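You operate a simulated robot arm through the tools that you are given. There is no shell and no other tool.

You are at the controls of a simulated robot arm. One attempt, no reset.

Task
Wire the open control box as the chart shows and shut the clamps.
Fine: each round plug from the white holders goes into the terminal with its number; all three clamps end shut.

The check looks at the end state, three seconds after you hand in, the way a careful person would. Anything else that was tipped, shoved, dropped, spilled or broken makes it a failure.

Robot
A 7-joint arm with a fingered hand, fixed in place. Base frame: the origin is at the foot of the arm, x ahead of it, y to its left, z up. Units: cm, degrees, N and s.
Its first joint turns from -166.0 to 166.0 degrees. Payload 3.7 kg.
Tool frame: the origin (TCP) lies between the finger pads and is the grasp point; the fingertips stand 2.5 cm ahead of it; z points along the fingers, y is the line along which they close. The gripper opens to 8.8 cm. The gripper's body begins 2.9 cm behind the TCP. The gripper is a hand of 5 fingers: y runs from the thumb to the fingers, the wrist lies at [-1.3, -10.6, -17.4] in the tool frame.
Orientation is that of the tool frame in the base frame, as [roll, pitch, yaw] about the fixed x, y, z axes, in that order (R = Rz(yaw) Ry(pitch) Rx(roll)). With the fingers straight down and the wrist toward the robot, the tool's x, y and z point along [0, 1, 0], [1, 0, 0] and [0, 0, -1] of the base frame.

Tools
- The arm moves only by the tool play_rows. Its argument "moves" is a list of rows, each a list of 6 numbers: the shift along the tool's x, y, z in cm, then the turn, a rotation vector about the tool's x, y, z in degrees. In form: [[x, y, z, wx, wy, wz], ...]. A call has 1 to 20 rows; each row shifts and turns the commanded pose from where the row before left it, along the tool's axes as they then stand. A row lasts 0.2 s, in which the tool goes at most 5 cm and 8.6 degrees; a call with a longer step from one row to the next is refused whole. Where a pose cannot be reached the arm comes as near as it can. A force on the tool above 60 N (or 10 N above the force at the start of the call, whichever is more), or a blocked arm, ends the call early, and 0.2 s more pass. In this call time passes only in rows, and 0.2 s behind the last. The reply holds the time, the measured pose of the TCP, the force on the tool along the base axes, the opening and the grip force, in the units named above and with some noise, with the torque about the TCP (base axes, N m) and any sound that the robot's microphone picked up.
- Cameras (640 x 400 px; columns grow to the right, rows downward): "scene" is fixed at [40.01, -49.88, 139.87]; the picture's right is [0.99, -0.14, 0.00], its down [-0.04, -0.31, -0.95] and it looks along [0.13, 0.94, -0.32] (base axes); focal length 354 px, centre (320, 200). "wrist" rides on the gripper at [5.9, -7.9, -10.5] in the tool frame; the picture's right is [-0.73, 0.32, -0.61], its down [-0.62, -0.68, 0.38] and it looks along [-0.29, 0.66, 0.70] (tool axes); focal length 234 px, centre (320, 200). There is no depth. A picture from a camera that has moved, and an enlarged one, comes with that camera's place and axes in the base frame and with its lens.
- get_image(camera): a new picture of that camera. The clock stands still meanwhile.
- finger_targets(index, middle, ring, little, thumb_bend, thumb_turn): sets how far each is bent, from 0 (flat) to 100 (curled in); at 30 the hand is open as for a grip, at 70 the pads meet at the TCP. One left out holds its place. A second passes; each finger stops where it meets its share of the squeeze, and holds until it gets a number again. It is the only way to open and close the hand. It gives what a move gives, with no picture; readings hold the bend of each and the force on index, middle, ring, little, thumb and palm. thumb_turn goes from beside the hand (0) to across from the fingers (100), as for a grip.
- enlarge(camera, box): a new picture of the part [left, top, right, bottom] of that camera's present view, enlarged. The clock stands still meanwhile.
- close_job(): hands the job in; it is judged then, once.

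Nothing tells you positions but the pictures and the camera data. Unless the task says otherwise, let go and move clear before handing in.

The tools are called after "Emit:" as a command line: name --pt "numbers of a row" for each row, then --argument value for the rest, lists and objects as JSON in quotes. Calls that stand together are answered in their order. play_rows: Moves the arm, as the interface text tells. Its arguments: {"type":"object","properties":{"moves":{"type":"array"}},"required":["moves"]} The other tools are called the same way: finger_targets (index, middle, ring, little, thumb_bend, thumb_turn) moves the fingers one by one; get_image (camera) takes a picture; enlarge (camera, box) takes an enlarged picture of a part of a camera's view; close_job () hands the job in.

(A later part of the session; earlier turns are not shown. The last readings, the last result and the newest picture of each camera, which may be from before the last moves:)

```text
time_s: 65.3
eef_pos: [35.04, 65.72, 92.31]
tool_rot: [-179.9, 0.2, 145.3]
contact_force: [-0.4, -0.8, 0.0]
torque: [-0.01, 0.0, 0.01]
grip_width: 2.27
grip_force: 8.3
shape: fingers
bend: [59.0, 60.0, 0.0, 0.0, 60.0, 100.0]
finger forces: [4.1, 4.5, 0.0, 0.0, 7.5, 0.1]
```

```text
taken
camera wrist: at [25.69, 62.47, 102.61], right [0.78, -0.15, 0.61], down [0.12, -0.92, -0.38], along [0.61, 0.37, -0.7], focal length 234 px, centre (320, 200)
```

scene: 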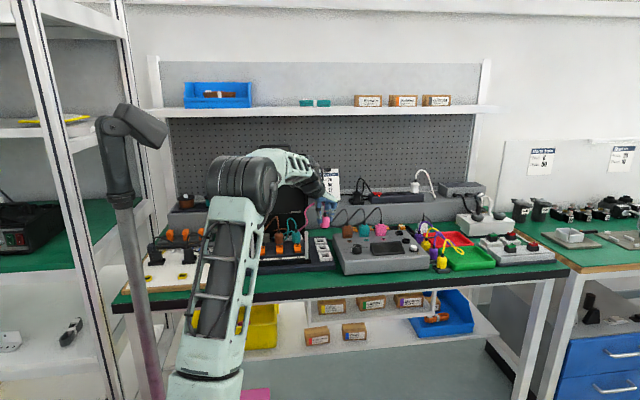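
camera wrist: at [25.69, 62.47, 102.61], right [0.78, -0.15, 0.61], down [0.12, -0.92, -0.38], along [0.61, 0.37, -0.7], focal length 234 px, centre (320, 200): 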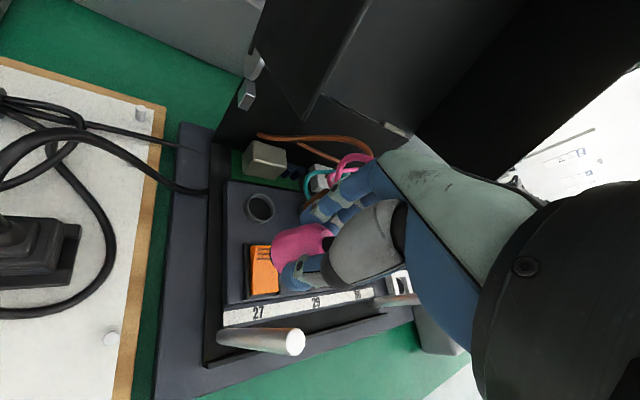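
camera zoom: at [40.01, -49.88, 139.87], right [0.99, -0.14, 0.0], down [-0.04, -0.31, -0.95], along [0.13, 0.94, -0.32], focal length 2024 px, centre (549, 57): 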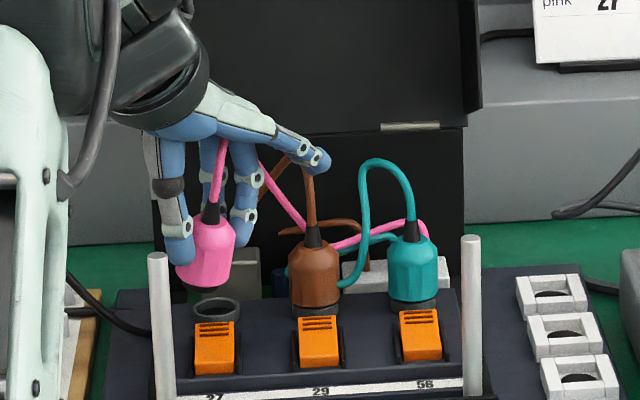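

Uncurling the ring finger nudged the plug, so it now sits tilted in the grip. I'll look at how much.

Emit:
enlarge --camera "scene" --box '[255, 220, 285, 245]'

Emit:
enlarge --camera "wrist" --box '[240, 170, 380, 310]'

```text
16.00 times, centred on (270, 232) of scene
camera zoom: at [40.01, -49.88, 139.87], right [0.99, -0.14, 0.0], down [-0.04, -0.31, -0.95], along [0.13, 0.94, -0.32], focal length 5666 px, centre (1120, -320)
```

zoom: 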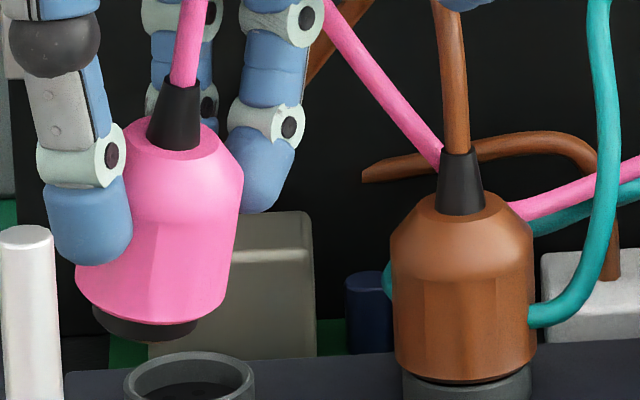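

```text
2.86 times, centred on (310, 240) of wrist
camera zoom: at [25.69, 62.47, 102.61], right [0.78, -0.15, 0.61], down [0.12, -0.92, -0.38], along [0.61, 0.37, -0.7], focal length 669 px, centre (349, 86)
```

zoom: 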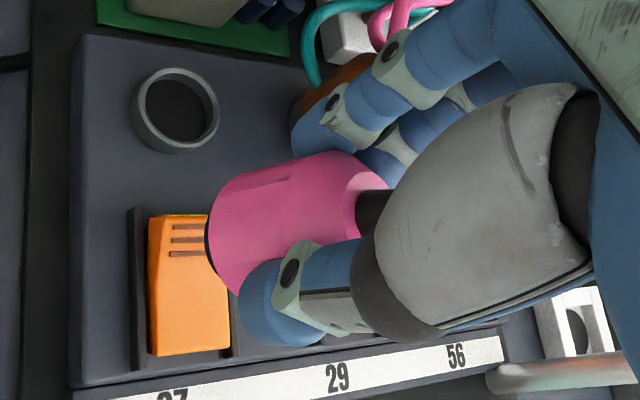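

Emit:
play_rows --pt "0 0 0 0 0 -5.4" --pt "0 0 0 0 0 -5.4" --pt "0 0 0 0 -5.2 0" --pt "0 0 0 0 -5.2 0"

Emit:
enlarge --camera "scene" --box '[255, 220, 285, 245]'

Emit:
get_image --camera "wrist"

Emit:
enlarge --camera "scene" --box '[230, 170, 330, 270]'

```text
time_s: 66.3
eef_pos: [35.17, 65.58, 92.29]
tool_rot: [-179.8, 10.7, 156.0]
contact_force: [-0.8, -0.6, 0.0]
torque: [0.01, 0.07, 0.0]
grip_width: 2.26
grip_force: 8.2
shape: fingers
bend: [59.0, 60.0, 0.0, 0.0, 60.0, 100.0]
finger forces: [4.1, 4.5, 0.0, 0.1, 7.5, 0.0]
```

```text
16.00 times, centred on (270, 232) of scene
camera zoom: at [40.01, -49.88, 139.87], right [0.99, -0.14, 0.0], down [-0.04, -0.31, -0.95], along [0.13, 0.94, -0.32], focal length 5666 px, centre (1120, -320)
```

zoom: 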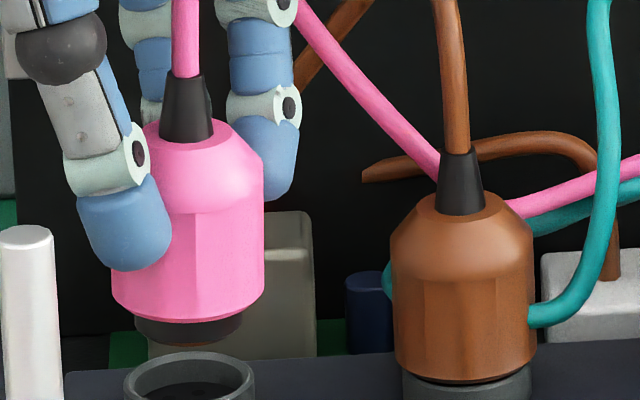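

```text
taken
camera wrist: at [24.92, 61.45, 101.34], right [0.68, 0.05, 0.73], down [0.35, -0.9, -0.26], along [0.65, 0.43, -0.63], focal length 234 px, centre (320, 200)
```

wrist: 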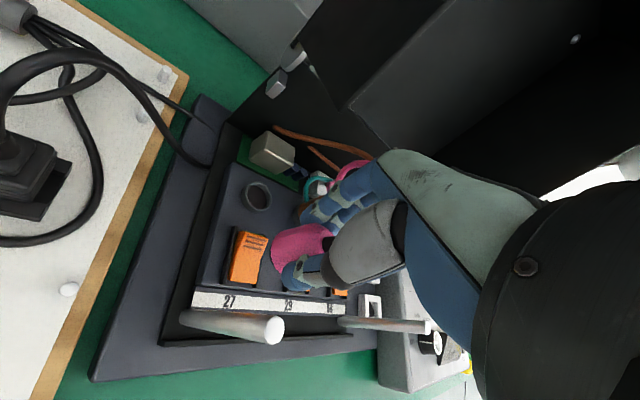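

```text
4.00 times, centred on (280, 220) of scene
camera zoom: at [40.01, -49.88, 139.87], right [0.99, -0.14, 0.0], down [-0.04, -0.31, -0.95], along [0.13, 0.94, -0.32], focal length 1417 px, centre (480, 120)
```

zoom: 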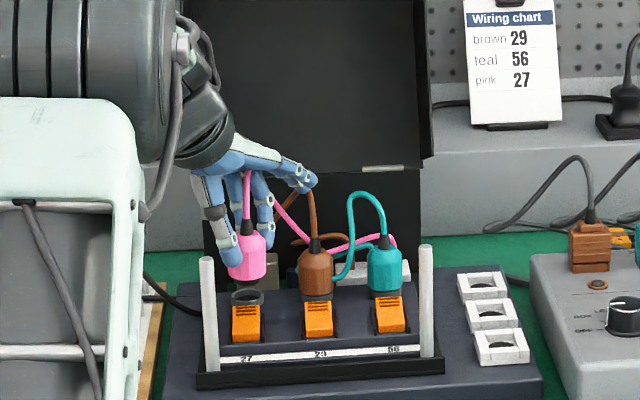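

Emit:
enlarge --camera "wrist" --box '[240, 180, 360, 300]'

```text
3.33 times, centred on (300, 240) of wrist
camera zoom: at [24.92, 61.45, 101.34], right [0.68, 0.05, 0.73], down [0.35, -0.9, -0.26], along [0.65, 0.43, -0.63], focal length 781 px, centre (387, 67)
```

zoom: 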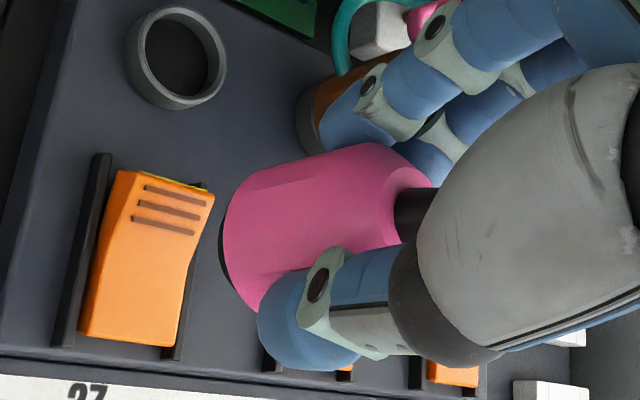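

The plug is vertical again with the hand leaned about 10.5°. I'll bring it toward terminal 27 low, keeping this tilt.

Emit:
play_rows --pt "0.277 0 1.474 0 0 0" --pt "0.277 0 1.474 0 0 0" --pt "0.587 1.157 -0.11 0 0 0" --pt "0.587 1.157 -0.11 0 0 0" --pt "0.587 1.157 -0.11 0 0 0"

Emit:
get_image --camera "wrist"

Emit:
enlarge --camera "scene" --box '[255, 220, 290, 255]'

```text
time_s: 67.5
eef_pos: [34.84, 69.5, 89.08]
tool_rot: [-179.8, 10.5, 156.0]
contact_force: [0.0, -0.4, -1.0]
torque: [-0.01, -0.01, -0.01]
grip_width: 2.3
grip_force: 7.9
shape: fingers
bend: [59.0, 60.0, 0.0, 0.0, 60.0, 100.0]
finger forces: [4.2, 4.6, 0.0, 0.0, 7.5, 0.0]
```

```text
taken
camera wrist: at [24.67, 65.31, 98.32], right [0.68, 0.05, 0.73], down [0.35, -0.9, -0.26], along [0.64, 0.43, -0.63], focal length 234 px, centre (320, 200)
```

wrist: 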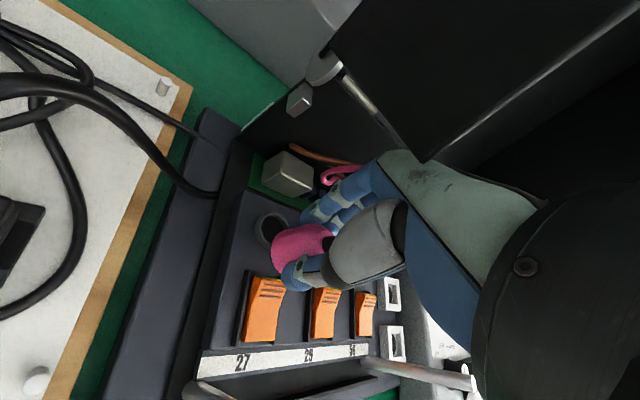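

```text
11.43 times, centred on (272, 238) of scene
camera zoom: at [40.01, -49.88, 139.87], right [0.99, -0.14, 0.0], down [-0.04, -0.31, -0.95], along [0.13, 0.94, -0.32], focal length 4047 px, centre (863, -229)
```

zoom: 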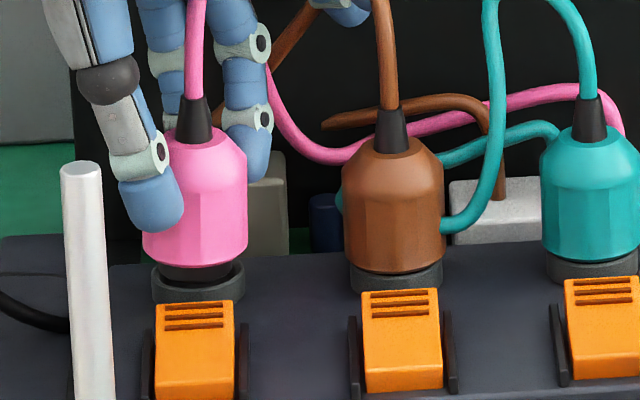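

The rim corner would be too close at this yaw. I'll back off a little, turn the wrist further about the vertical, and bend the ring and little fingers slightly.

Emit:
play_rows --pt "-0.5 -1.14 0.09 0 0 0" --pt "-0.5 -1.14 0.09 0 0 0" --pt "0 0 0 -1.295 0 -6.88" --pt "0 0 0 -1.295 0 -6.88"

Emit:
finger_targets --ring 14 --little 14

Emit:
get_image --camera "wrist"

Emit:
enlarge --camera "scene" --box '[250, 210, 300, 260]'

```text
time_s: 68.5
eef_pos: [34.78, 67.09, 89.3]
tool_rot: [-179.9, 10.6, 170.0]
contact_force: [-0.1, -0.6, -0.4]
torque: [0.0, -0.01, 0.01]
grip_width: 2.25
grip_force: 8.1
shape: fingers
bend: [59.0, 60.0, 0.0, 0.0, 60.0, 100.0]
finger forces: [4.1, 4.5, 0.0, 0.0, 7.5, 0.0]
```

```text
time_s: 69.5
eef_pos: [34.96, 67.04, 89.28]
tool_rot: [-179.9, 10.7, 169.8]
contact_force: [-0.2, -0.9, -0.4]
torque: [-0.01, 0.0, -0.06]
grip_width: 2.29
grip_force: 7.8
shape: fingers
bend: [59.0, 60.0, 14.0, 14.0, 60.0, 100.0]
finger forces: [4.1, 4.4, 0.1, 0.1, 7.5, 0.0]
```

```text
taken
camera wrist: at [25.98, 60.44, 98.36], right [0.65, 0.21, 0.73], down [0.55, -0.79, -0.26], along [0.52, 0.57, -0.63], focal length 234 px, centre (320, 200)
```

wrist: 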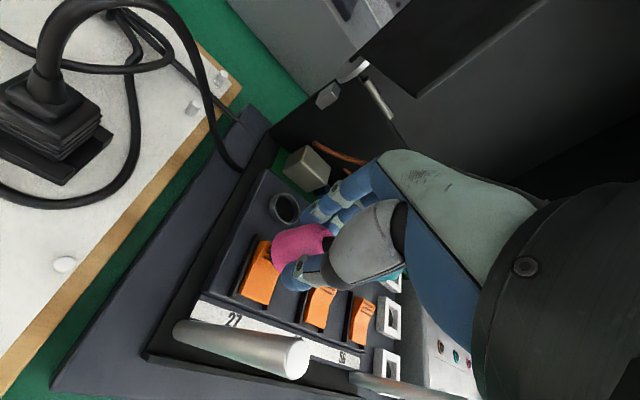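

```text
8.00 times, centred on (275, 235) of scene
camera zoom: at [40.01, -49.88, 139.87], right [0.99, -0.14, 0.0], down [-0.04, -0.31, -0.95], along [0.13, 0.94, -0.32], focal length 2833 px, centre (680, -80)
```

zoom: 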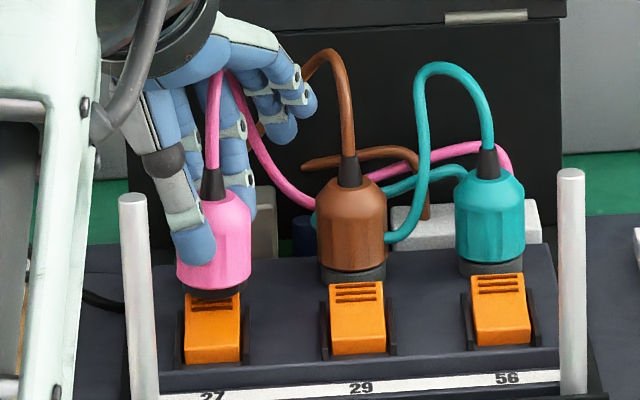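

Emit:
play_rows --pt "0.246 1.02 -0.046 0 0 0" --pt "0.246 1.02 -0.046 0 0 0" --pt "0.246 1.02 -0.046 0 0 0"

Emit:
get_image --camera "wrist"

Emit:
enlarge --camera "scene" --box '[264, 232, 288, 252]'

Emit:
enlarge --camera "scene" --box '[250, 205, 300, 255]'

```text
time_s: 70.3
eef_pos: [34.62, 70.1, 89.2]
tool_rot: [-179.9, 10.6, 170.0]
contact_force: [-0.3, 0.3, -0.2]
torque: [-0.02, 0.01, 0.03]
grip_width: 2.3
grip_force: 7.8
shape: fingers
bend: [59.0, 60.0, 14.0, 14.0, 60.0, 100.0]
finger forces: [4.1, 4.5, 0.0, 0.0, 7.6, 0.0]
```

```text
taken
camera wrist: at [25.78, 63.65, 98.33], right [0.65, 0.21, 0.73], down [0.55, -0.79, -0.26], along [0.52, 0.57, -0.63], focal length 234 px, centre (320, 200)
```

wrist: 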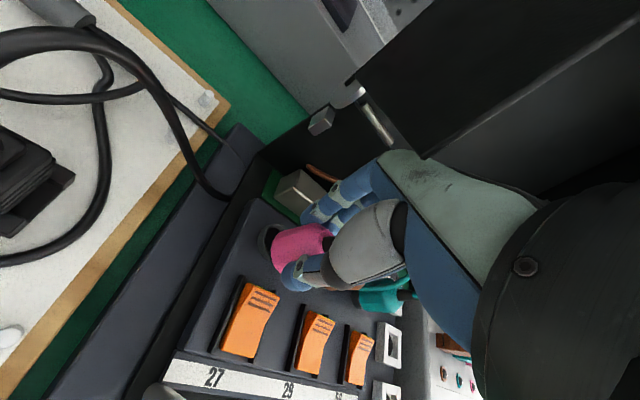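

```text
16.00 times, centred on (276, 242) of scene
camera zoom: at [40.01, -49.88, 139.87], right [0.99, -0.14, 0.0], down [-0.04, -0.31, -0.95], along [0.13, 0.94, -0.32], focal length 5666 px, centre (1024, -472)
```

zoom: 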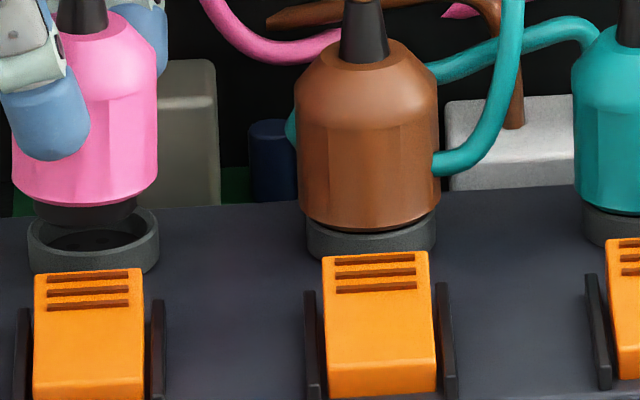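

```text
8.00 times, centred on (275, 230) of scene
camera zoom: at [40.01, -49.88, 139.87], right [0.99, -0.14, 0.0], down [-0.04, -0.31, -0.95], along [0.13, 0.94, -0.32], focal length 2833 px, centre (680, -40)
```

zoom: 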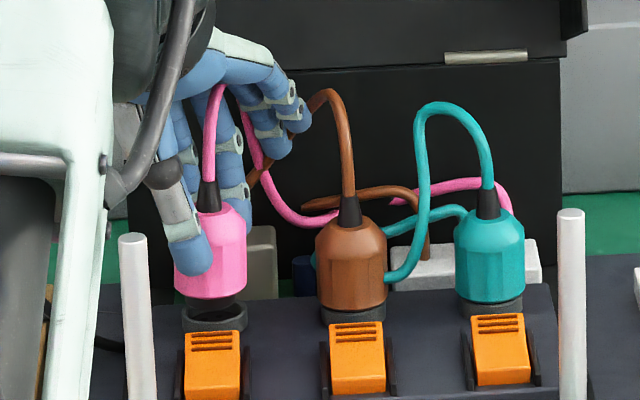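

Emit:
play_rows --pt "-0.02 0.38 0 0 0 0" --pt "-0.02 0.38 0 0 0 0"

Emit:
enlarge --camera "wrist" --box '[240, 190, 340, 290]'

Emit:
enlarge --camera "scene" --box '[264, 232, 288, 252]'

```text
time_s: 71.0
eef_pos: [35.01, 71.05, 89.23]
tool_rot: [-179.9, 10.6, 169.9]
contact_force: [1.0, 0.0, -0.5]
torque: [0.0, -0.01, -0.01]
grip_width: 2.27
grip_force: 8.2
shape: fingers
bend: [59.0, 60.0, 14.0, 14.0, 60.0, 100.0]
finger forces: [4.2, 4.5, 0.1, 0.0, 7.5, 0.0]
```

```text
4.00 times, centred on (290, 240) of wrist
camera zoom: at [26.0, 64.44, 98.43], right [0.65, 0.21, 0.73], down [0.55, -0.79, -0.26], along [0.52, 0.57, -0.63], focal length 937 px, centre (440, 40)
```

zoom: 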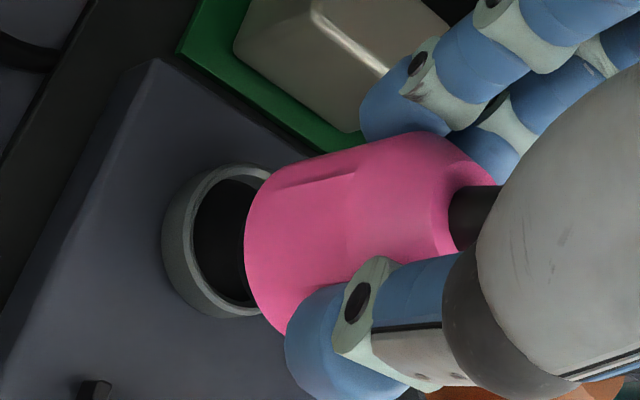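

```text
16.00 times, centred on (276, 242) of scene
camera zoom: at [40.01, -49.88, 139.87], right [0.99, -0.14, 0.0], down [-0.04, -0.31, -0.95], along [0.13, 0.94, -0.32], focal length 5666 px, centre (1024, -472)
```

zoom: 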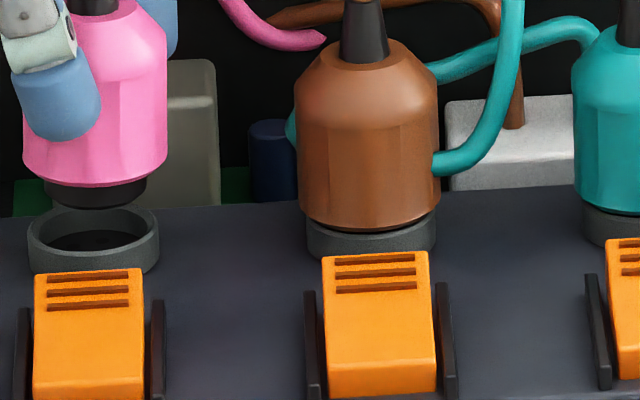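

Emit:
play_rows --pt "0.092 0 0.49 0 0 0" --pt "0.083 0 0.44 0 0 0"

Emit:
enlarge --camera "wrist" --box '[240, 190, 340, 290]'

Emit:
enlarge --camera "scene" --box '[264, 232, 288, 252]'

```text
time_s: 71.5
eef_pos: [35.01, 70.92, 88.41]
tool_rot: [-179.9, 10.6, 170.0]
contact_force: [-0.3, 0.3, -0.9]
torque: [0.04, 0.04, 0.02]
grip_width: 2.28
grip_force: 8.2
shape: fingers
bend: [59.0, 60.0, 14.0, 14.0, 60.0, 100.0]
finger forces: [4.1, 4.4, 0.0, 0.0, 7.5, 0.0]
```

```text
4.00 times, centred on (290, 240) of wrist
camera zoom: at [26.02, 64.41, 97.43], right [0.65, 0.21, 0.73], down [0.55, -0.79, -0.26], along [0.52, 0.57, -0.63], focal length 937 px, centre (440, 40)
```

zoom: 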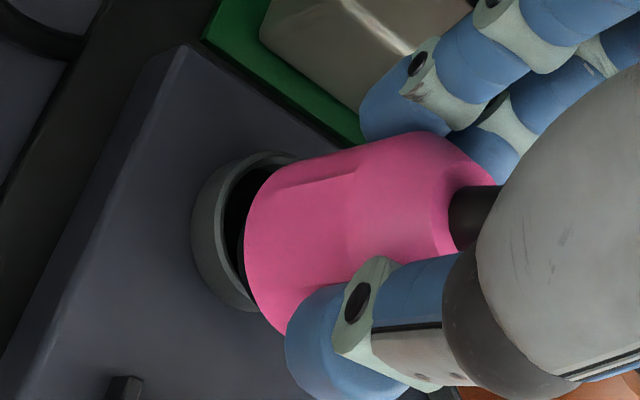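

```text
16.00 times, centred on (276, 242) of scene
camera zoom: at [40.01, -49.88, 139.87], right [0.99, -0.14, 0.0], down [-0.04, -0.31, -0.95], along [0.13, 0.94, -0.32], focal length 5666 px, centre (1024, -472)
```

zoom: 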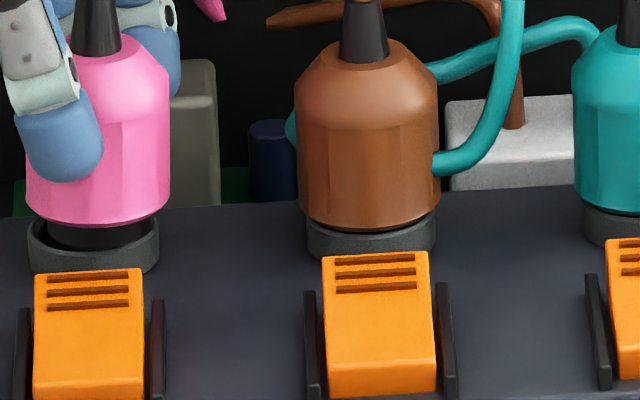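

Emit:
play_rows --pt "0.09 0.16 -0.02 0 0 0" --pt "0.09 0.16 -0.02 0 0 0"

Emit:
enlarge --camera "wrist" --box '[240, 190, 340, 290]'

Emit:
enlarge --camera "scene" --box '[264, 232, 288, 252]'

```text
time_s: 72.2
eef_pos: [34.79, 71.43, 88.27]
tool_rot: [-179.7, 10.6, 170.0]
contact_force: [-0.5, -0.2, 0.6]
torque: [-0.04, -0.01, -0.04]
grip_width: 2.26
grip_force: 7.7
shape: fingers
bend: [59.0, 60.0, 14.0, 14.0, 60.0, 100.0]
finger forces: [4.1, 4.5, 0.0, 0.0, 7.5, 0.0]
```

```text
4.00 times, centred on (290, 240) of wrist
camera zoom: at [25.87, 64.78, 97.44], right [0.65, 0.21, 0.73], down [0.55, -0.79, -0.26], along [0.52, 0.57, -0.63], focal length 937 px, centre (440, 40)
```

zoom: 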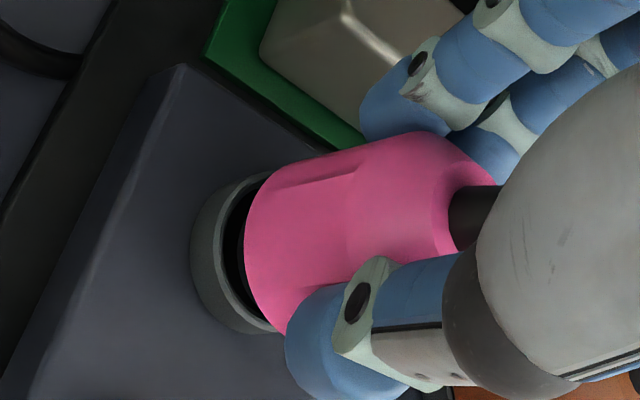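

```text
16.00 times, centred on (276, 242) of scene
camera zoom: at [40.01, -49.88, 139.87], right [0.99, -0.14, 0.0], down [-0.04, -0.31, -0.95], along [0.13, 0.94, -0.32], focal length 5666 px, centre (1024, -472)
```

zoom: 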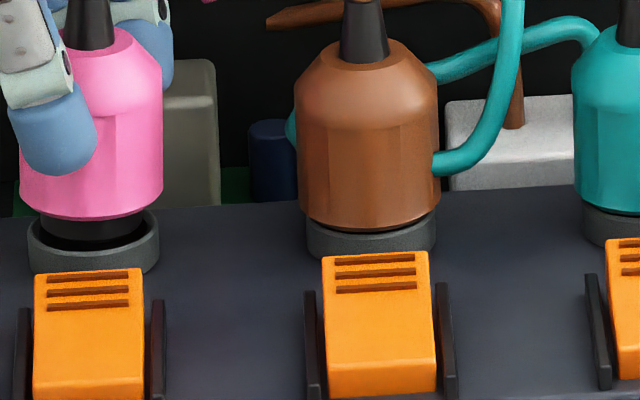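

Emit:
play_rows --pt "0.046 0 0.246 0 0 0" --pt "0.046 0 0.246 0 0 0"

Emit:
enlarge --camera "wrist" --box '[240, 190, 340, 290]'

Emit:
enlarge --camera "scene" --box '[264, 232, 288, 252]'

```text
time_s: 72.8
eef_pos: [34.65, 71.29, 87.87]
tool_rot: [-180.0, 10.6, 170.0]
contact_force: [1.0, 0.9, 3.3]
torque: [0.07, -0.04, 0.03]
grip_width: 2.31
grip_force: 9.1
shape: fingers
bend: [59.0, 60.0, 14.0, 14.0, 60.0, 100.0]
finger forces: [4.5, 5.5, 0.0, 0.0, 7.3, 0.0]
```

```text
4.00 times, centred on (290, 240) of wrist
camera zoom: at [25.76, 64.82, 97.0], right [0.65, 0.21, 0.73], down [0.55, -0.79, -0.26], along [0.52, 0.57, -0.63], focal length 937 px, centre (440, 40)
```

zoom: 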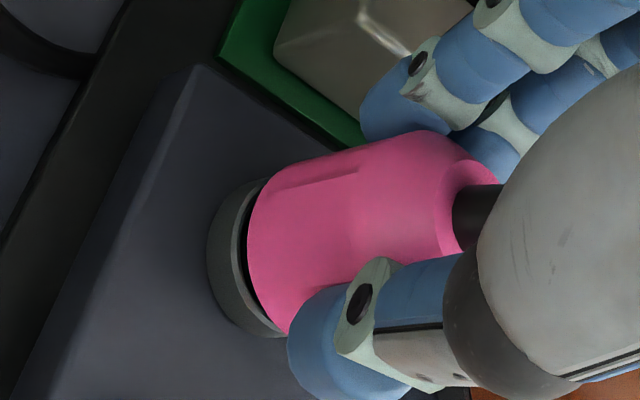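

```text
16.00 times, centred on (276, 242) of scene
camera zoom: at [40.01, -49.88, 139.87], right [0.99, -0.14, 0.0], down [-0.04, -0.31, -0.95], along [0.13, 0.94, -0.32], focal length 5666 px, centre (1024, -472)
```

zoom: 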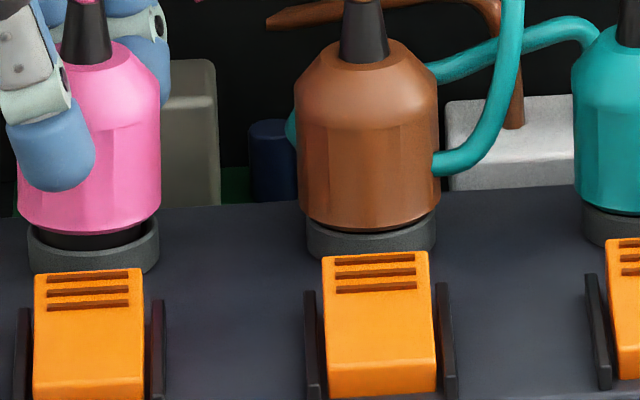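

Emit:
play_rows --pt "-0.03 0.01 0.15 0 0 0" --pt "0.03 0 0.2 0 0 0"

Emit:
enlarge --camera "scene" --box '[264, 232, 288, 252]'

Emit:
enlarge --camera "wrist" --box '[240, 190, 340, 290]'

```text
time_s: 73.3
eef_pos: [34.79, 71.28, 87.41]
tool_rot: [180.0, 10.6, 169.9]
contact_force: [-2.4, 5.6, 5.5]
torque: [0.2, -0.01, 0.08]
grip_width: 2.28
grip_force: 8.4
shape: fingers
bend: [59.0, 60.0, 14.0, 14.0, 61.0, 100.0]
finger forces: [6.0, 6.0, 0.0, 0.0, 6.4, 0.0]
```

```text
16.00 times, centred on (276, 242) of scene
camera zoom: at [40.01, -49.88, 139.87], right [0.99, -0.14, 0.0], down [-0.04, -0.31, -0.95], along [0.13, 0.94, -0.32], focal length 5666 px, centre (1024, -472)
```

zoom: 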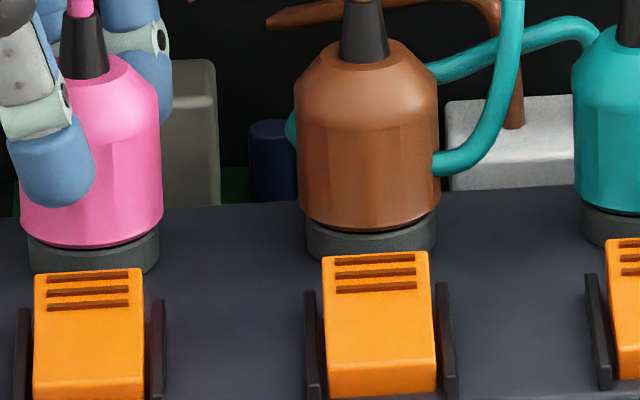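

```text
4.00 times, centred on (290, 240) of wrist
camera zoom: at [25.81, 64.78, 96.62], right [0.65, 0.21, 0.73], down [0.55, -0.79, -0.26], along [0.52, 0.57, -0.63], focal length 937 px, centre (440, 40)
```

zoom: 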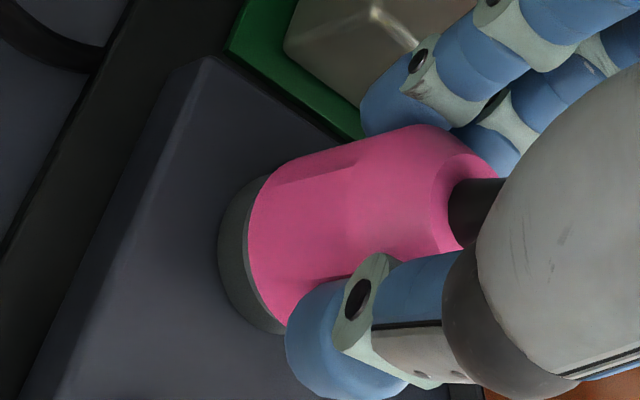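

The pin is in. I'll press a little more to seat it fully.

Emit:
play_rows --pt "0.03 0 0.15 0 0 0" --pt "0.03 0 0.15 0 0 0"

Emit:
enlarge --camera "scene" --box '[264, 232, 288, 252]'

```text
time_s: 74.0
eef_pos: [34.74, 71.23, 87.22]
tool_rot: [179.9, 10.6, 169.9]
contact_force: [-4.5, 6.7, 19.5]
torque: [0.28, -0.05, 0.07]
grip_width: 2.28
grip_force: 10.5
shape: fingers
bend: [58.0, 59.0, 14.0, 14.0, 62.0, 100.0]
finger forces: [7.3, 7.4, 0.1, 0.0, 7.1, 0.0]
```

```text
16.00 times, centred on (276, 242) of scene
camera zoom: at [40.01, -49.88, 139.87], right [0.99, -0.14, 0.0], down [-0.04, -0.31, -0.95], along [0.13, 0.94, -0.32], focal length 5666 px, centre (1024, -472)
```

zoom: 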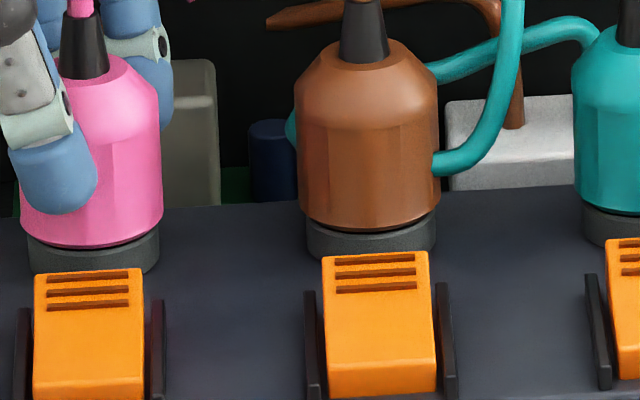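

Emit:
finger_targets --index 44 --middle 44 --thumb_bend 44

Emit:
play_rows --pt "-0.13 0 -0.69 0 0 0" --pt "-0.185 0 -0.98 0 0 0" --pt "-0.185 0 -0.98 0 0 0"

Emit:
enlarge --camera "scene" --box '[250, 205, 310, 260]'

Emit:
get_image --camera "wrist"

```text
time_s: 75.0
eef_pos: [34.7, 71.21, 87.03]
tool_rot: [-179.8, 10.6, 169.9]
contact_force: [-0.8, 0.1, -0.5]
torque: [0.02, -0.02, 0.0]
grip_width: 5.39
grip_force: 0.1
shape: fingers
bend: [44.0, 44.0, 14.0, 14.0, 44.0, 99.0]
finger forces: [0.0, 0.0, 0.0, 0.0, 0.2, 0.0]
```

```text
time_s: 75.8
eef_pos: [34.67, 71.31, 89.8]
tool_rot: [-179.9, 10.6, 170.0]
contact_force: [0.4, 0.1, -0.7]
torque: [-0.02, 0.0, 0.0]
grip_width: 5.45
grip_force: 0.1
shape: fingers
bend: [44.0, 44.0, 14.0, 14.0, 44.0, 99.0]
finger forces: [0.0, 0.0, 0.0, 0.0, 0.0, 0.0]
```

```text
7.27 times, centred on (280, 232) of scene
camera zoom: at [40.01, -49.88, 139.87], right [0.99, -0.14, 0.0], down [-0.04, -0.31, -0.95], along [0.13, 0.94, -0.32], focal length 2576 px, centre (611, -36)
```

zoom: 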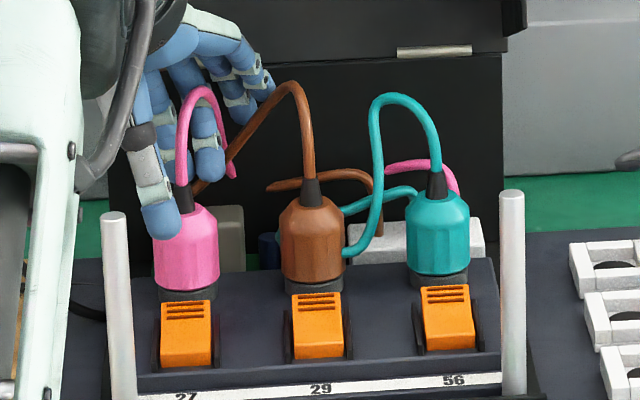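

```text
taken
camera wrist: at [25.8, 64.79, 98.97], right [0.65, 0.21, 0.73], down [0.55, -0.79, -0.26], along [0.52, 0.57, -0.63], focal length 234 px, centre (320, 200)
```

wrist: 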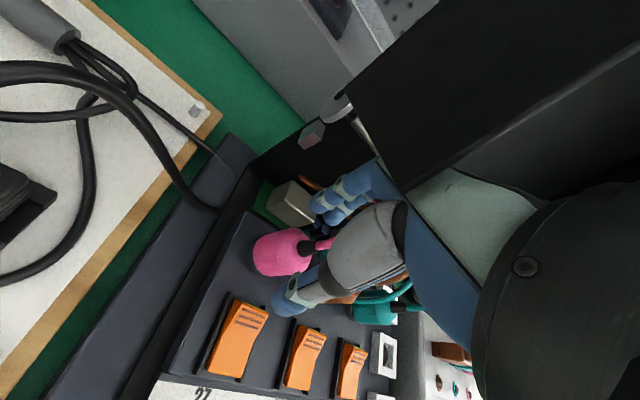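

Emit:
play_rows --pt "-1.05 0 0.197 0 0 0" --pt "-1.05 0 0.197 0 0 0" --pt "-1.05 0 0.197 0 0 0"

Emit:
enlarge --camera "scene" --box '[250, 205, 310, 260]'

Emit:
get_image --camera "wrist"

```text
time_s: 76.5
eef_pos: [37.84, 70.76, 89.94]
tool_rot: [180.0, 10.6, 169.8]
contact_force: [0.0, -0.5, 0.0]
torque: [0.0, 0.0, -0.03]
grip_width: 5.43
grip_force: 0.0
shape: fingers
bend: [44.0, 44.0, 14.0, 14.0, 44.0, 99.0]
finger forces: [0.0, 0.0, 0.1, 0.0, 0.0, 0.0]
```

```text
7.27 times, centred on (280, 232) of scene
camera zoom: at [40.01, -49.88, 139.87], right [0.99, -0.14, 0.0], down [-0.04, -0.31, -0.95], along [0.13, 0.94, -0.32], focal length 2576 px, centre (611, -36)
```

zoom: 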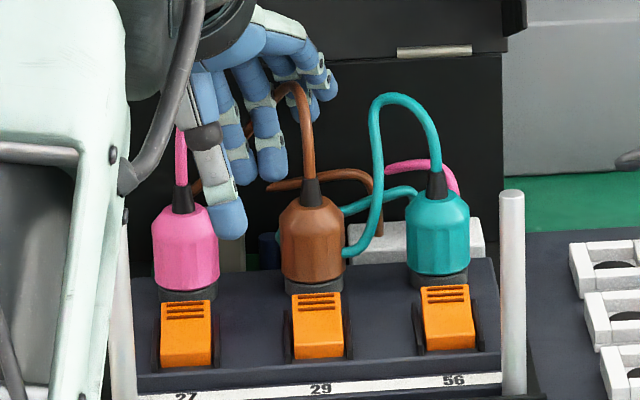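

```text
taken
camera wrist: at [29.01, 64.17, 99.06], right [0.65, 0.21, 0.73], down [0.55, -0.79, -0.26], along [0.52, 0.57, -0.63], focal length 234 px, centre (320, 200)
```

wrist: 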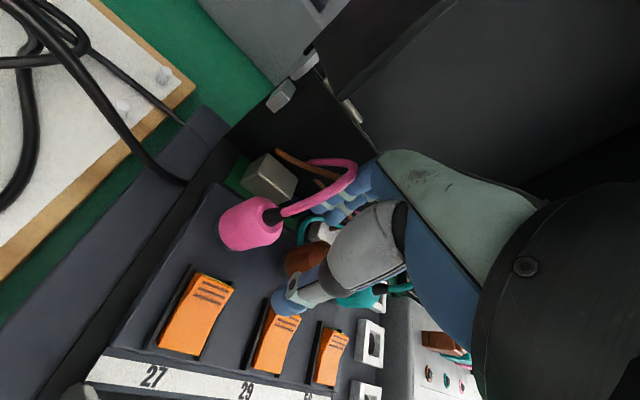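

All three plugs are upright in their terminals. I'll lift, come out to the front and level the hand, then look at how the clamps work.

Emit:
play_rows --pt "-0.185 0 -0.98 0 0 0" --pt "-0.185 0 -0.98 0 0 0" --pt "-0.34 -1.97 0.064 0 0 0" --pt "-0.34 -1.97 0.064 0 0 0" --pt "-0.34 -1.97 0.064 0 0 0" --pt "-0.34 -1.97 0.064 0 0 0" --pt "-0.37 0 -1.96 0 0 0" --pt "-0.37 0 -1.96 0 0 0" --pt "0 0 0 0 5.3 0" --pt "0 0 0 0 5.3 0" --pt "0 0 0 0 0 -5" --pt "0 0 0 0 0 -5"

Emit:
finger_targets --index 33 --middle 100 --ring 100 --little 100 --thumb_bend 10

Emit:
get_image --camera "wrist"

Emit:
enlarge --camera "scene" --box '[240, 160, 350, 280]'

```text
time_s: 79.2
eef_pos: [37.93, 62.83, 95.7]
tool_rot: [-179.9, 0.0, -180.0]
contact_force: [0.1, 0.1, 0.3]
torque: [-0.04, -0.01, -0.02]
grip_width: 5.44
grip_force: 0.1
shape: fingers
bend: [44.0, 44.0, 14.0, 14.0, 44.0, 99.0]
finger forces: [0.0, 0.0, 0.0, 0.1, 0.0, 0.0]
```

```text
time_s: 80.2
eef_pos: [38.0, 62.77, 95.7]
tool_rot: [-179.9, 0.0, 179.9]
contact_force: [-0.9, 0.2, -0.8]
torque: [0.01, -0.01, -0.01]
grip_width: 9.45
grip_force: 0.1
shape: fingers
bend: [33.0, 100.0, 100.0, 100.0, 10.0, 96.0]
finger forces: [0.1, 0.1, 0.0, 0.1, 0.0, 0.0]
```

```text
taken
camera wrist: at [32.14, 54.8, 106.07], right [0.73, 0.32, 0.61], down [0.62, -0.68, -0.38], along [0.29, 0.65, -0.7], focal length 234 px, centre (320, 200)
```

wrist: 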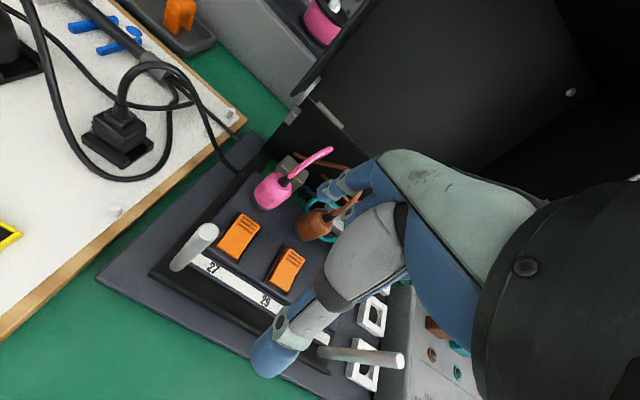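

```text
3.33 times, centred on (295, 220) of scene
camera zoom: at [40.01, -49.88, 139.87], right [0.99, -0.14, 0.0], down [-0.04, -0.31, -0.95], along [0.13, 0.94, -0.32], focal length 1180 px, centre (403, 133)
```

zoom: 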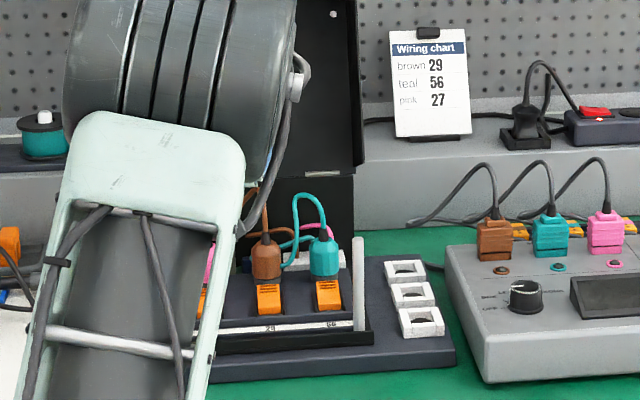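

Emit:
finger_targets --thumb_bend 40 --thumb_turn 0

Emit:
get_image --camera "wrist"

Emit:
enlarge --camera "wrist" --box '[190, 180, 330, 300]'

```text
time_s: 81.2
eef_pos: [37.96, 62.68, 95.66]
tool_rot: [-179.9, 0.0, 179.9]
contact_force: [-0.1, 0.3, -0.2]
torque: [-0.03, 0.0, 0.02]
grip_width: 10.81
grip_force: 0.1
shape: fingers
bend: [33.0, 100.0, 100.0, 100.0, 40.0, 0.0]
finger forces: [0.1, 0.1, 0.0, 0.1, 0.0, 0.0]
```

```text
taken
camera wrist: at [32.14, 54.8, 106.07], right [0.73, 0.32, 0.61], down [0.62, -0.68, -0.38], along [0.29, 0.65, -0.7], focal length 234 px, centre (320, 200)
```

wrist: 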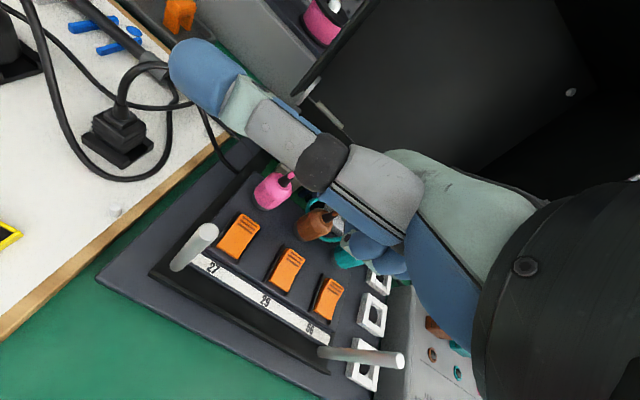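

```text
3.33 times, centred on (260, 240) of wrist
camera zoom: at [32.14, 54.8, 106.07], right [0.73, 0.32, 0.61], down [0.62, -0.68, -0.38], along [0.29, 0.65, -0.7], focal length 781 px, centre (520, 67)
```

zoom: 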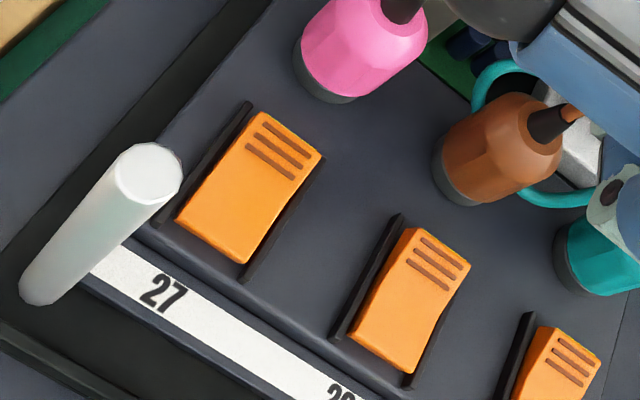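

Emit:
finger_targets --thumb_bend 100 --thumb_turn 60

Emit:
get_image --camera "wrist"

```text
time_s: 82.2
eef_pos: [37.89, 62.86, 95.58]
tool_rot: [-179.8, 0.0, 179.9]
contact_force: [0.3, 0.9, 0.1]
torque: [0.01, -0.02, -0.02]
grip_width: 2.62
grip_force: 0.1
shape: fingers
bend: [33.0, 100.0, 100.0, 100.0, 100.0, 61.0]
finger forces: [0.1, 0.0, 0.0, 0.0, 0.0, 0.0]
```

```text
taken
camera wrist: at [32.14, 54.8, 106.07], right [0.73, 0.32, 0.61], down [0.62, -0.68, -0.38], along [0.29, 0.65, -0.7], focal length 234 px, centre (320, 200)
```

wrist: 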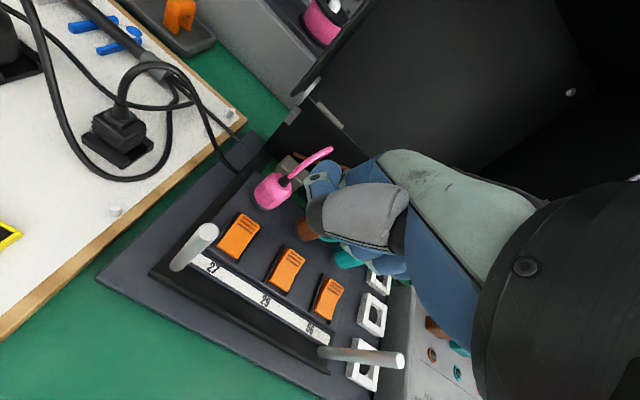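

Emit:
enlarge --camera "wrist" --box '[270, 130, 430, 290]'

Emit:
finger_targets --thumb_bend 100 --thumb_turn 100

Emit:
enlarge --camera "wrist" --box '[270, 130, 430, 290]'

```text
2.50 times, centred on (350, 210) of wrist
camera zoom: at [32.14, 54.8, 106.07], right [0.73, 0.32, 0.61], down [0.62, -0.68, -0.38], along [0.29, 0.65, -0.7], focal length 585 px, centre (245, 175)
```

zoom: 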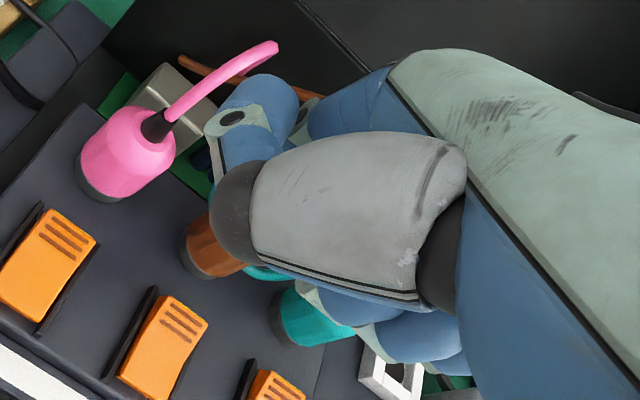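

```text
time_s: 83.2
eef_pos: [38.11, 62.76, 95.6]
tool_rot: [-180.0, 0.0, 179.9]
contact_force: [0.1, 0.3, 0.1]
torque: [0.01, 0.0, 0.02]
grip_width: 2.09
grip_force: 0.1
shape: fingers
bend: [31.0, 100.0, 100.0, 100.0, 99.0, 100.0]
finger forces: [0.0, 0.0, 0.1, 0.0, 0.0, 0.0]
```

```text
2.50 times, centred on (350, 210) of wrist
camera zoom: at [32.14, 54.8, 106.07], right [0.73, 0.32, 0.61], down [0.62, -0.68, -0.38], along [0.29, 0.65, -0.7], focal length 585 px, centre (245, 175)
```

zoom: 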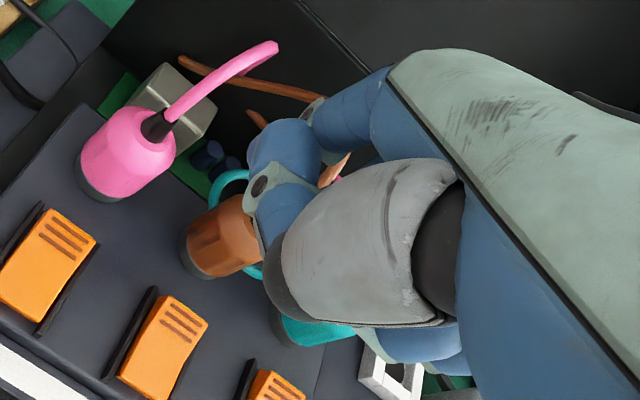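

Emit:
finger_targets --thumb_bend 100 --thumb_turn 0 --index 33

Emit:
get_image --camera "wrist"

Emit:
get_image --camera "scene"

```text
time_s: 84.2
eef_pos: [38.08, 62.82, 95.79]
tool_rot: [-179.9, 0.0, 179.9]
contact_force: [0.4, 0.0, -0.3]
torque: [0.0, -0.03, -0.02]
grip_width: 4.2
grip_force: 0.0
shape: fingers
bend: [33.0, 100.0, 100.0, 100.0, 100.0, 0.0]
finger forces: [0.0, 0.0, 0.0, 0.1, 0.1, 0.1]
```

```text
taken
camera wrist: at [32.14, 54.8, 106.07], right [0.73, 0.32, 0.61], down [0.62, -0.68, -0.38], along [0.29, 0.65, -0.7], focal length 234 px, centre (320, 200)
```

wrist: 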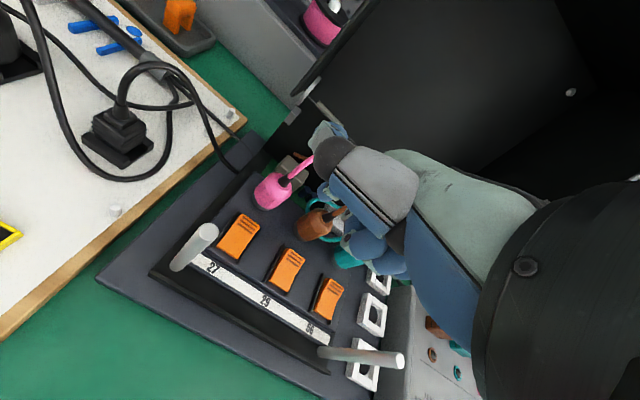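

```text
taken
```

scene: 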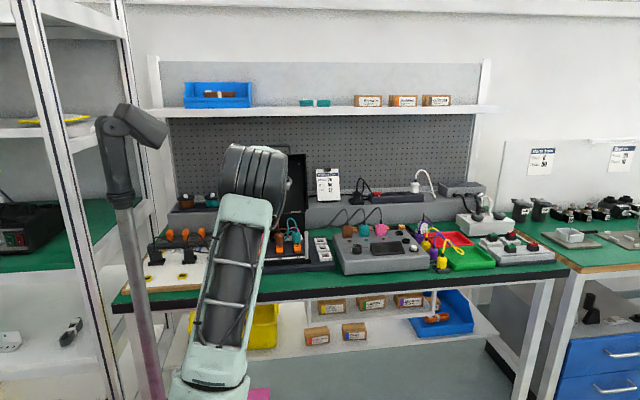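

Emit:
enlarge --camera "wrist" --box '[260, 100, 430, 290]'

```text
2.11 times, centred on (345, 195) of wrist
camera zoom: at [32.14, 54.8, 106.07], right [0.73, 0.32, 0.61], down [0.62, -0.68, -0.38], along [0.29, 0.65, -0.7], focal length 493 px, centre (267, 210)
```

zoom: 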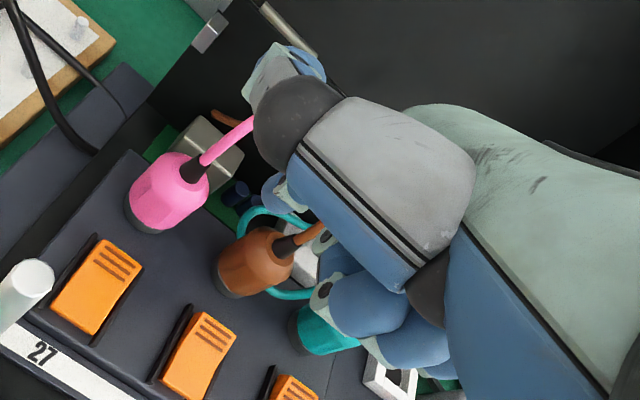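

I'll fold the thumb in so only the index finger points down, then move above clamp 29.

Emit:
finger_targets --thumb_bend 95 --thumb_turn 100 --index 33

Emit:
play_rows --pt "-2.25 -0.4 0 0 0 0" --pt "-2.25 -0.4 0 0 0 0" --pt "0 0 2 0 0 0" --pt "0 0 2 0 0 0"

Emit:
get_image --camera "wrist"

Emit:
enlarge --camera "scene" --box '[250, 190, 330, 270]'

```text
time_s: 85.2
eef_pos: [37.92, 62.7, 95.64]
tool_rot: [-179.9, 0.0, 179.9]
contact_force: [0.0, -0.8, 0.6]
torque: [-0.02, -0.01, -0.01]
grip_width: 1.69
grip_force: 0.0
shape: fingers
bend: [33.0, 100.0, 100.0, 100.0, 95.0, 100.0]
finger forces: [0.1, 0.0, 0.1, 0.0, 0.1, 0.0]
```

```text
time_s: 86.2
eef_pos: [42.2, 61.76, 91.65]
tool_rot: [-180.0, -0.1, 179.9]
contact_force: [0.2, -0.6, 0.7]
torque: [0.01, 0.01, 0.02]
grip_width: 1.72
grip_force: 0.0
shape: fingers
bend: [33.0, 100.0, 100.0, 100.0, 95.0, 100.0]
finger forces: [0.0, 0.1, 0.0, 0.0, 0.0, 0.1]
```

```text
taken
camera wrist: at [36.35, 53.78, 102.03], right [0.73, 0.32, 0.61], down [0.62, -0.68, -0.38], along [0.29, 0.66, -0.7], focal length 234 px, centre (320, 200)
```

wrist: 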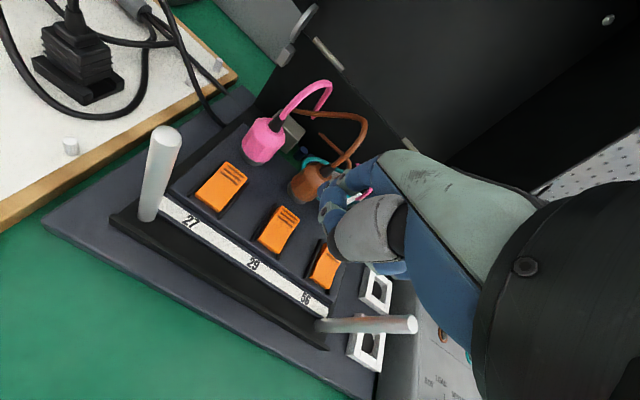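

```text
5.00 times, centred on (290, 230) of scene
camera zoom: at [40.01, -49.88, 139.87], right [0.99, -0.14, 0.0], down [-0.04, -0.31, -0.95], along [0.13, 0.94, -0.32], focal length 1771 px, centre (470, 50)
```

zoom: 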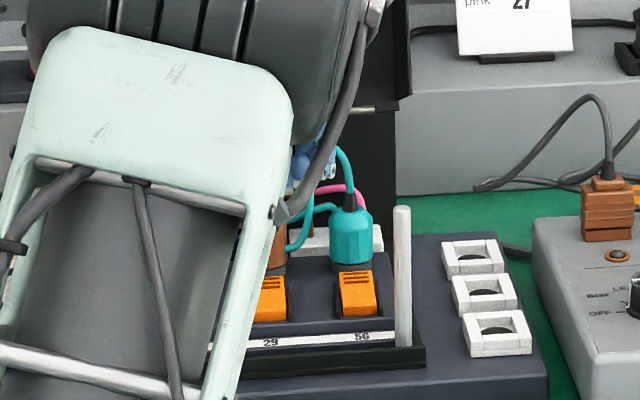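

Emit:
enlarge --camera "wrist" --box '[230, 140, 370, 300]'

```text
2.50 times, centred on (300, 220) of wrist
camera zoom: at [36.35, 53.78, 102.03], right [0.73, 0.32, 0.61], down [0.62, -0.68, -0.38], along [0.29, 0.66, -0.7], focal length 585 px, centre (370, 150)
```

zoom: 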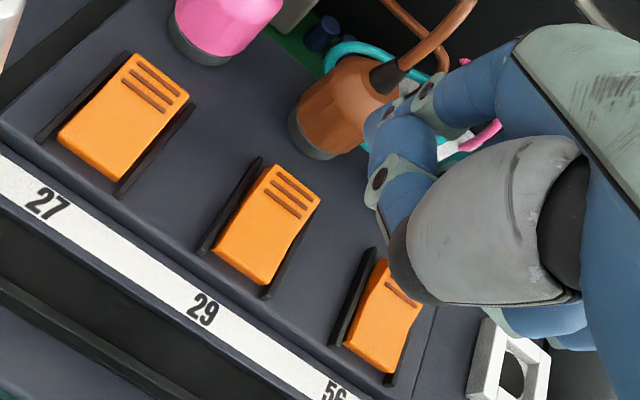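

Emit:
play_rows --pt "-0.4 -0.2 1.0 0 0 0" --pt "0 0 1.5 0 0 0" --pt "0 0 1.5 0 0 0"

Emit:
enlarge --camera "wrist" --box '[230, 140, 370, 300]'

Emit:
enlarge --camera "scene" --box '[270, 220, 310, 260]'

```text
time_s: 87.0
eef_pos: [42.76, 61.6, 87.78]
tool_rot: [-179.8, 0.1, 179.9]
contact_force: [0.1, -0.6, 0.4]
torque: [0.01, -0.01, 0.02]
grip_width: 1.72
grip_force: 0.1
shape: fingers
bend: [33.0, 100.0, 100.0, 100.0, 95.0, 100.0]
finger forces: [0.1, 0.0, 0.0, 0.0, 0.1, 0.0]
```

```text
2.50 times, centred on (300, 220) of wrist
camera zoom: at [36.91, 53.65, 98.26], right [0.73, 0.32, 0.61], down [0.62, -0.68, -0.38], along [0.29, 0.65, -0.7], focal length 585 px, centre (370, 150)
```

zoom: 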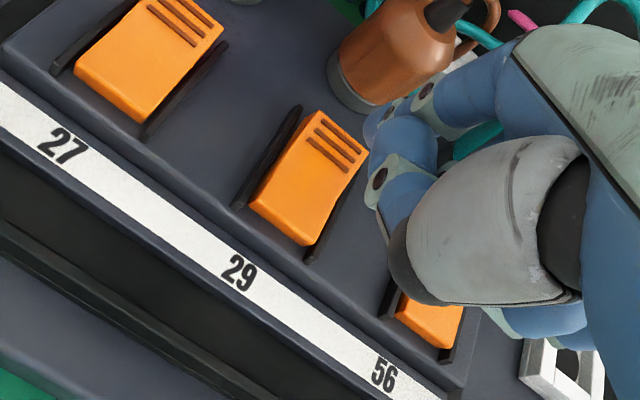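

```text
10.00 times, centred on (290, 240) of scene
camera zoom: at [40.01, -49.88, 139.87], right [0.99, -0.14, 0.0], down [-0.04, -0.31, -0.95], along [0.13, 0.94, -0.32], focal length 3541 px, centre (620, -200)
```

zoom: 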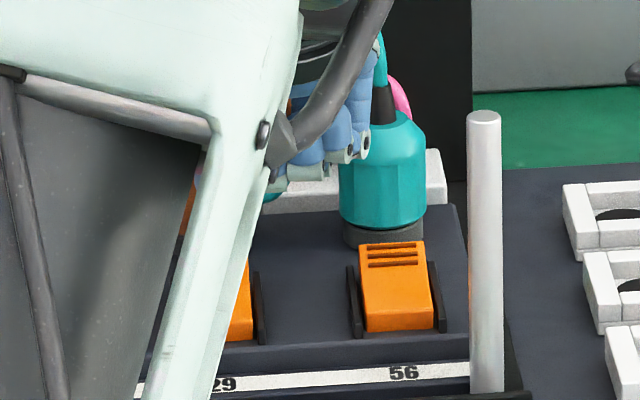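

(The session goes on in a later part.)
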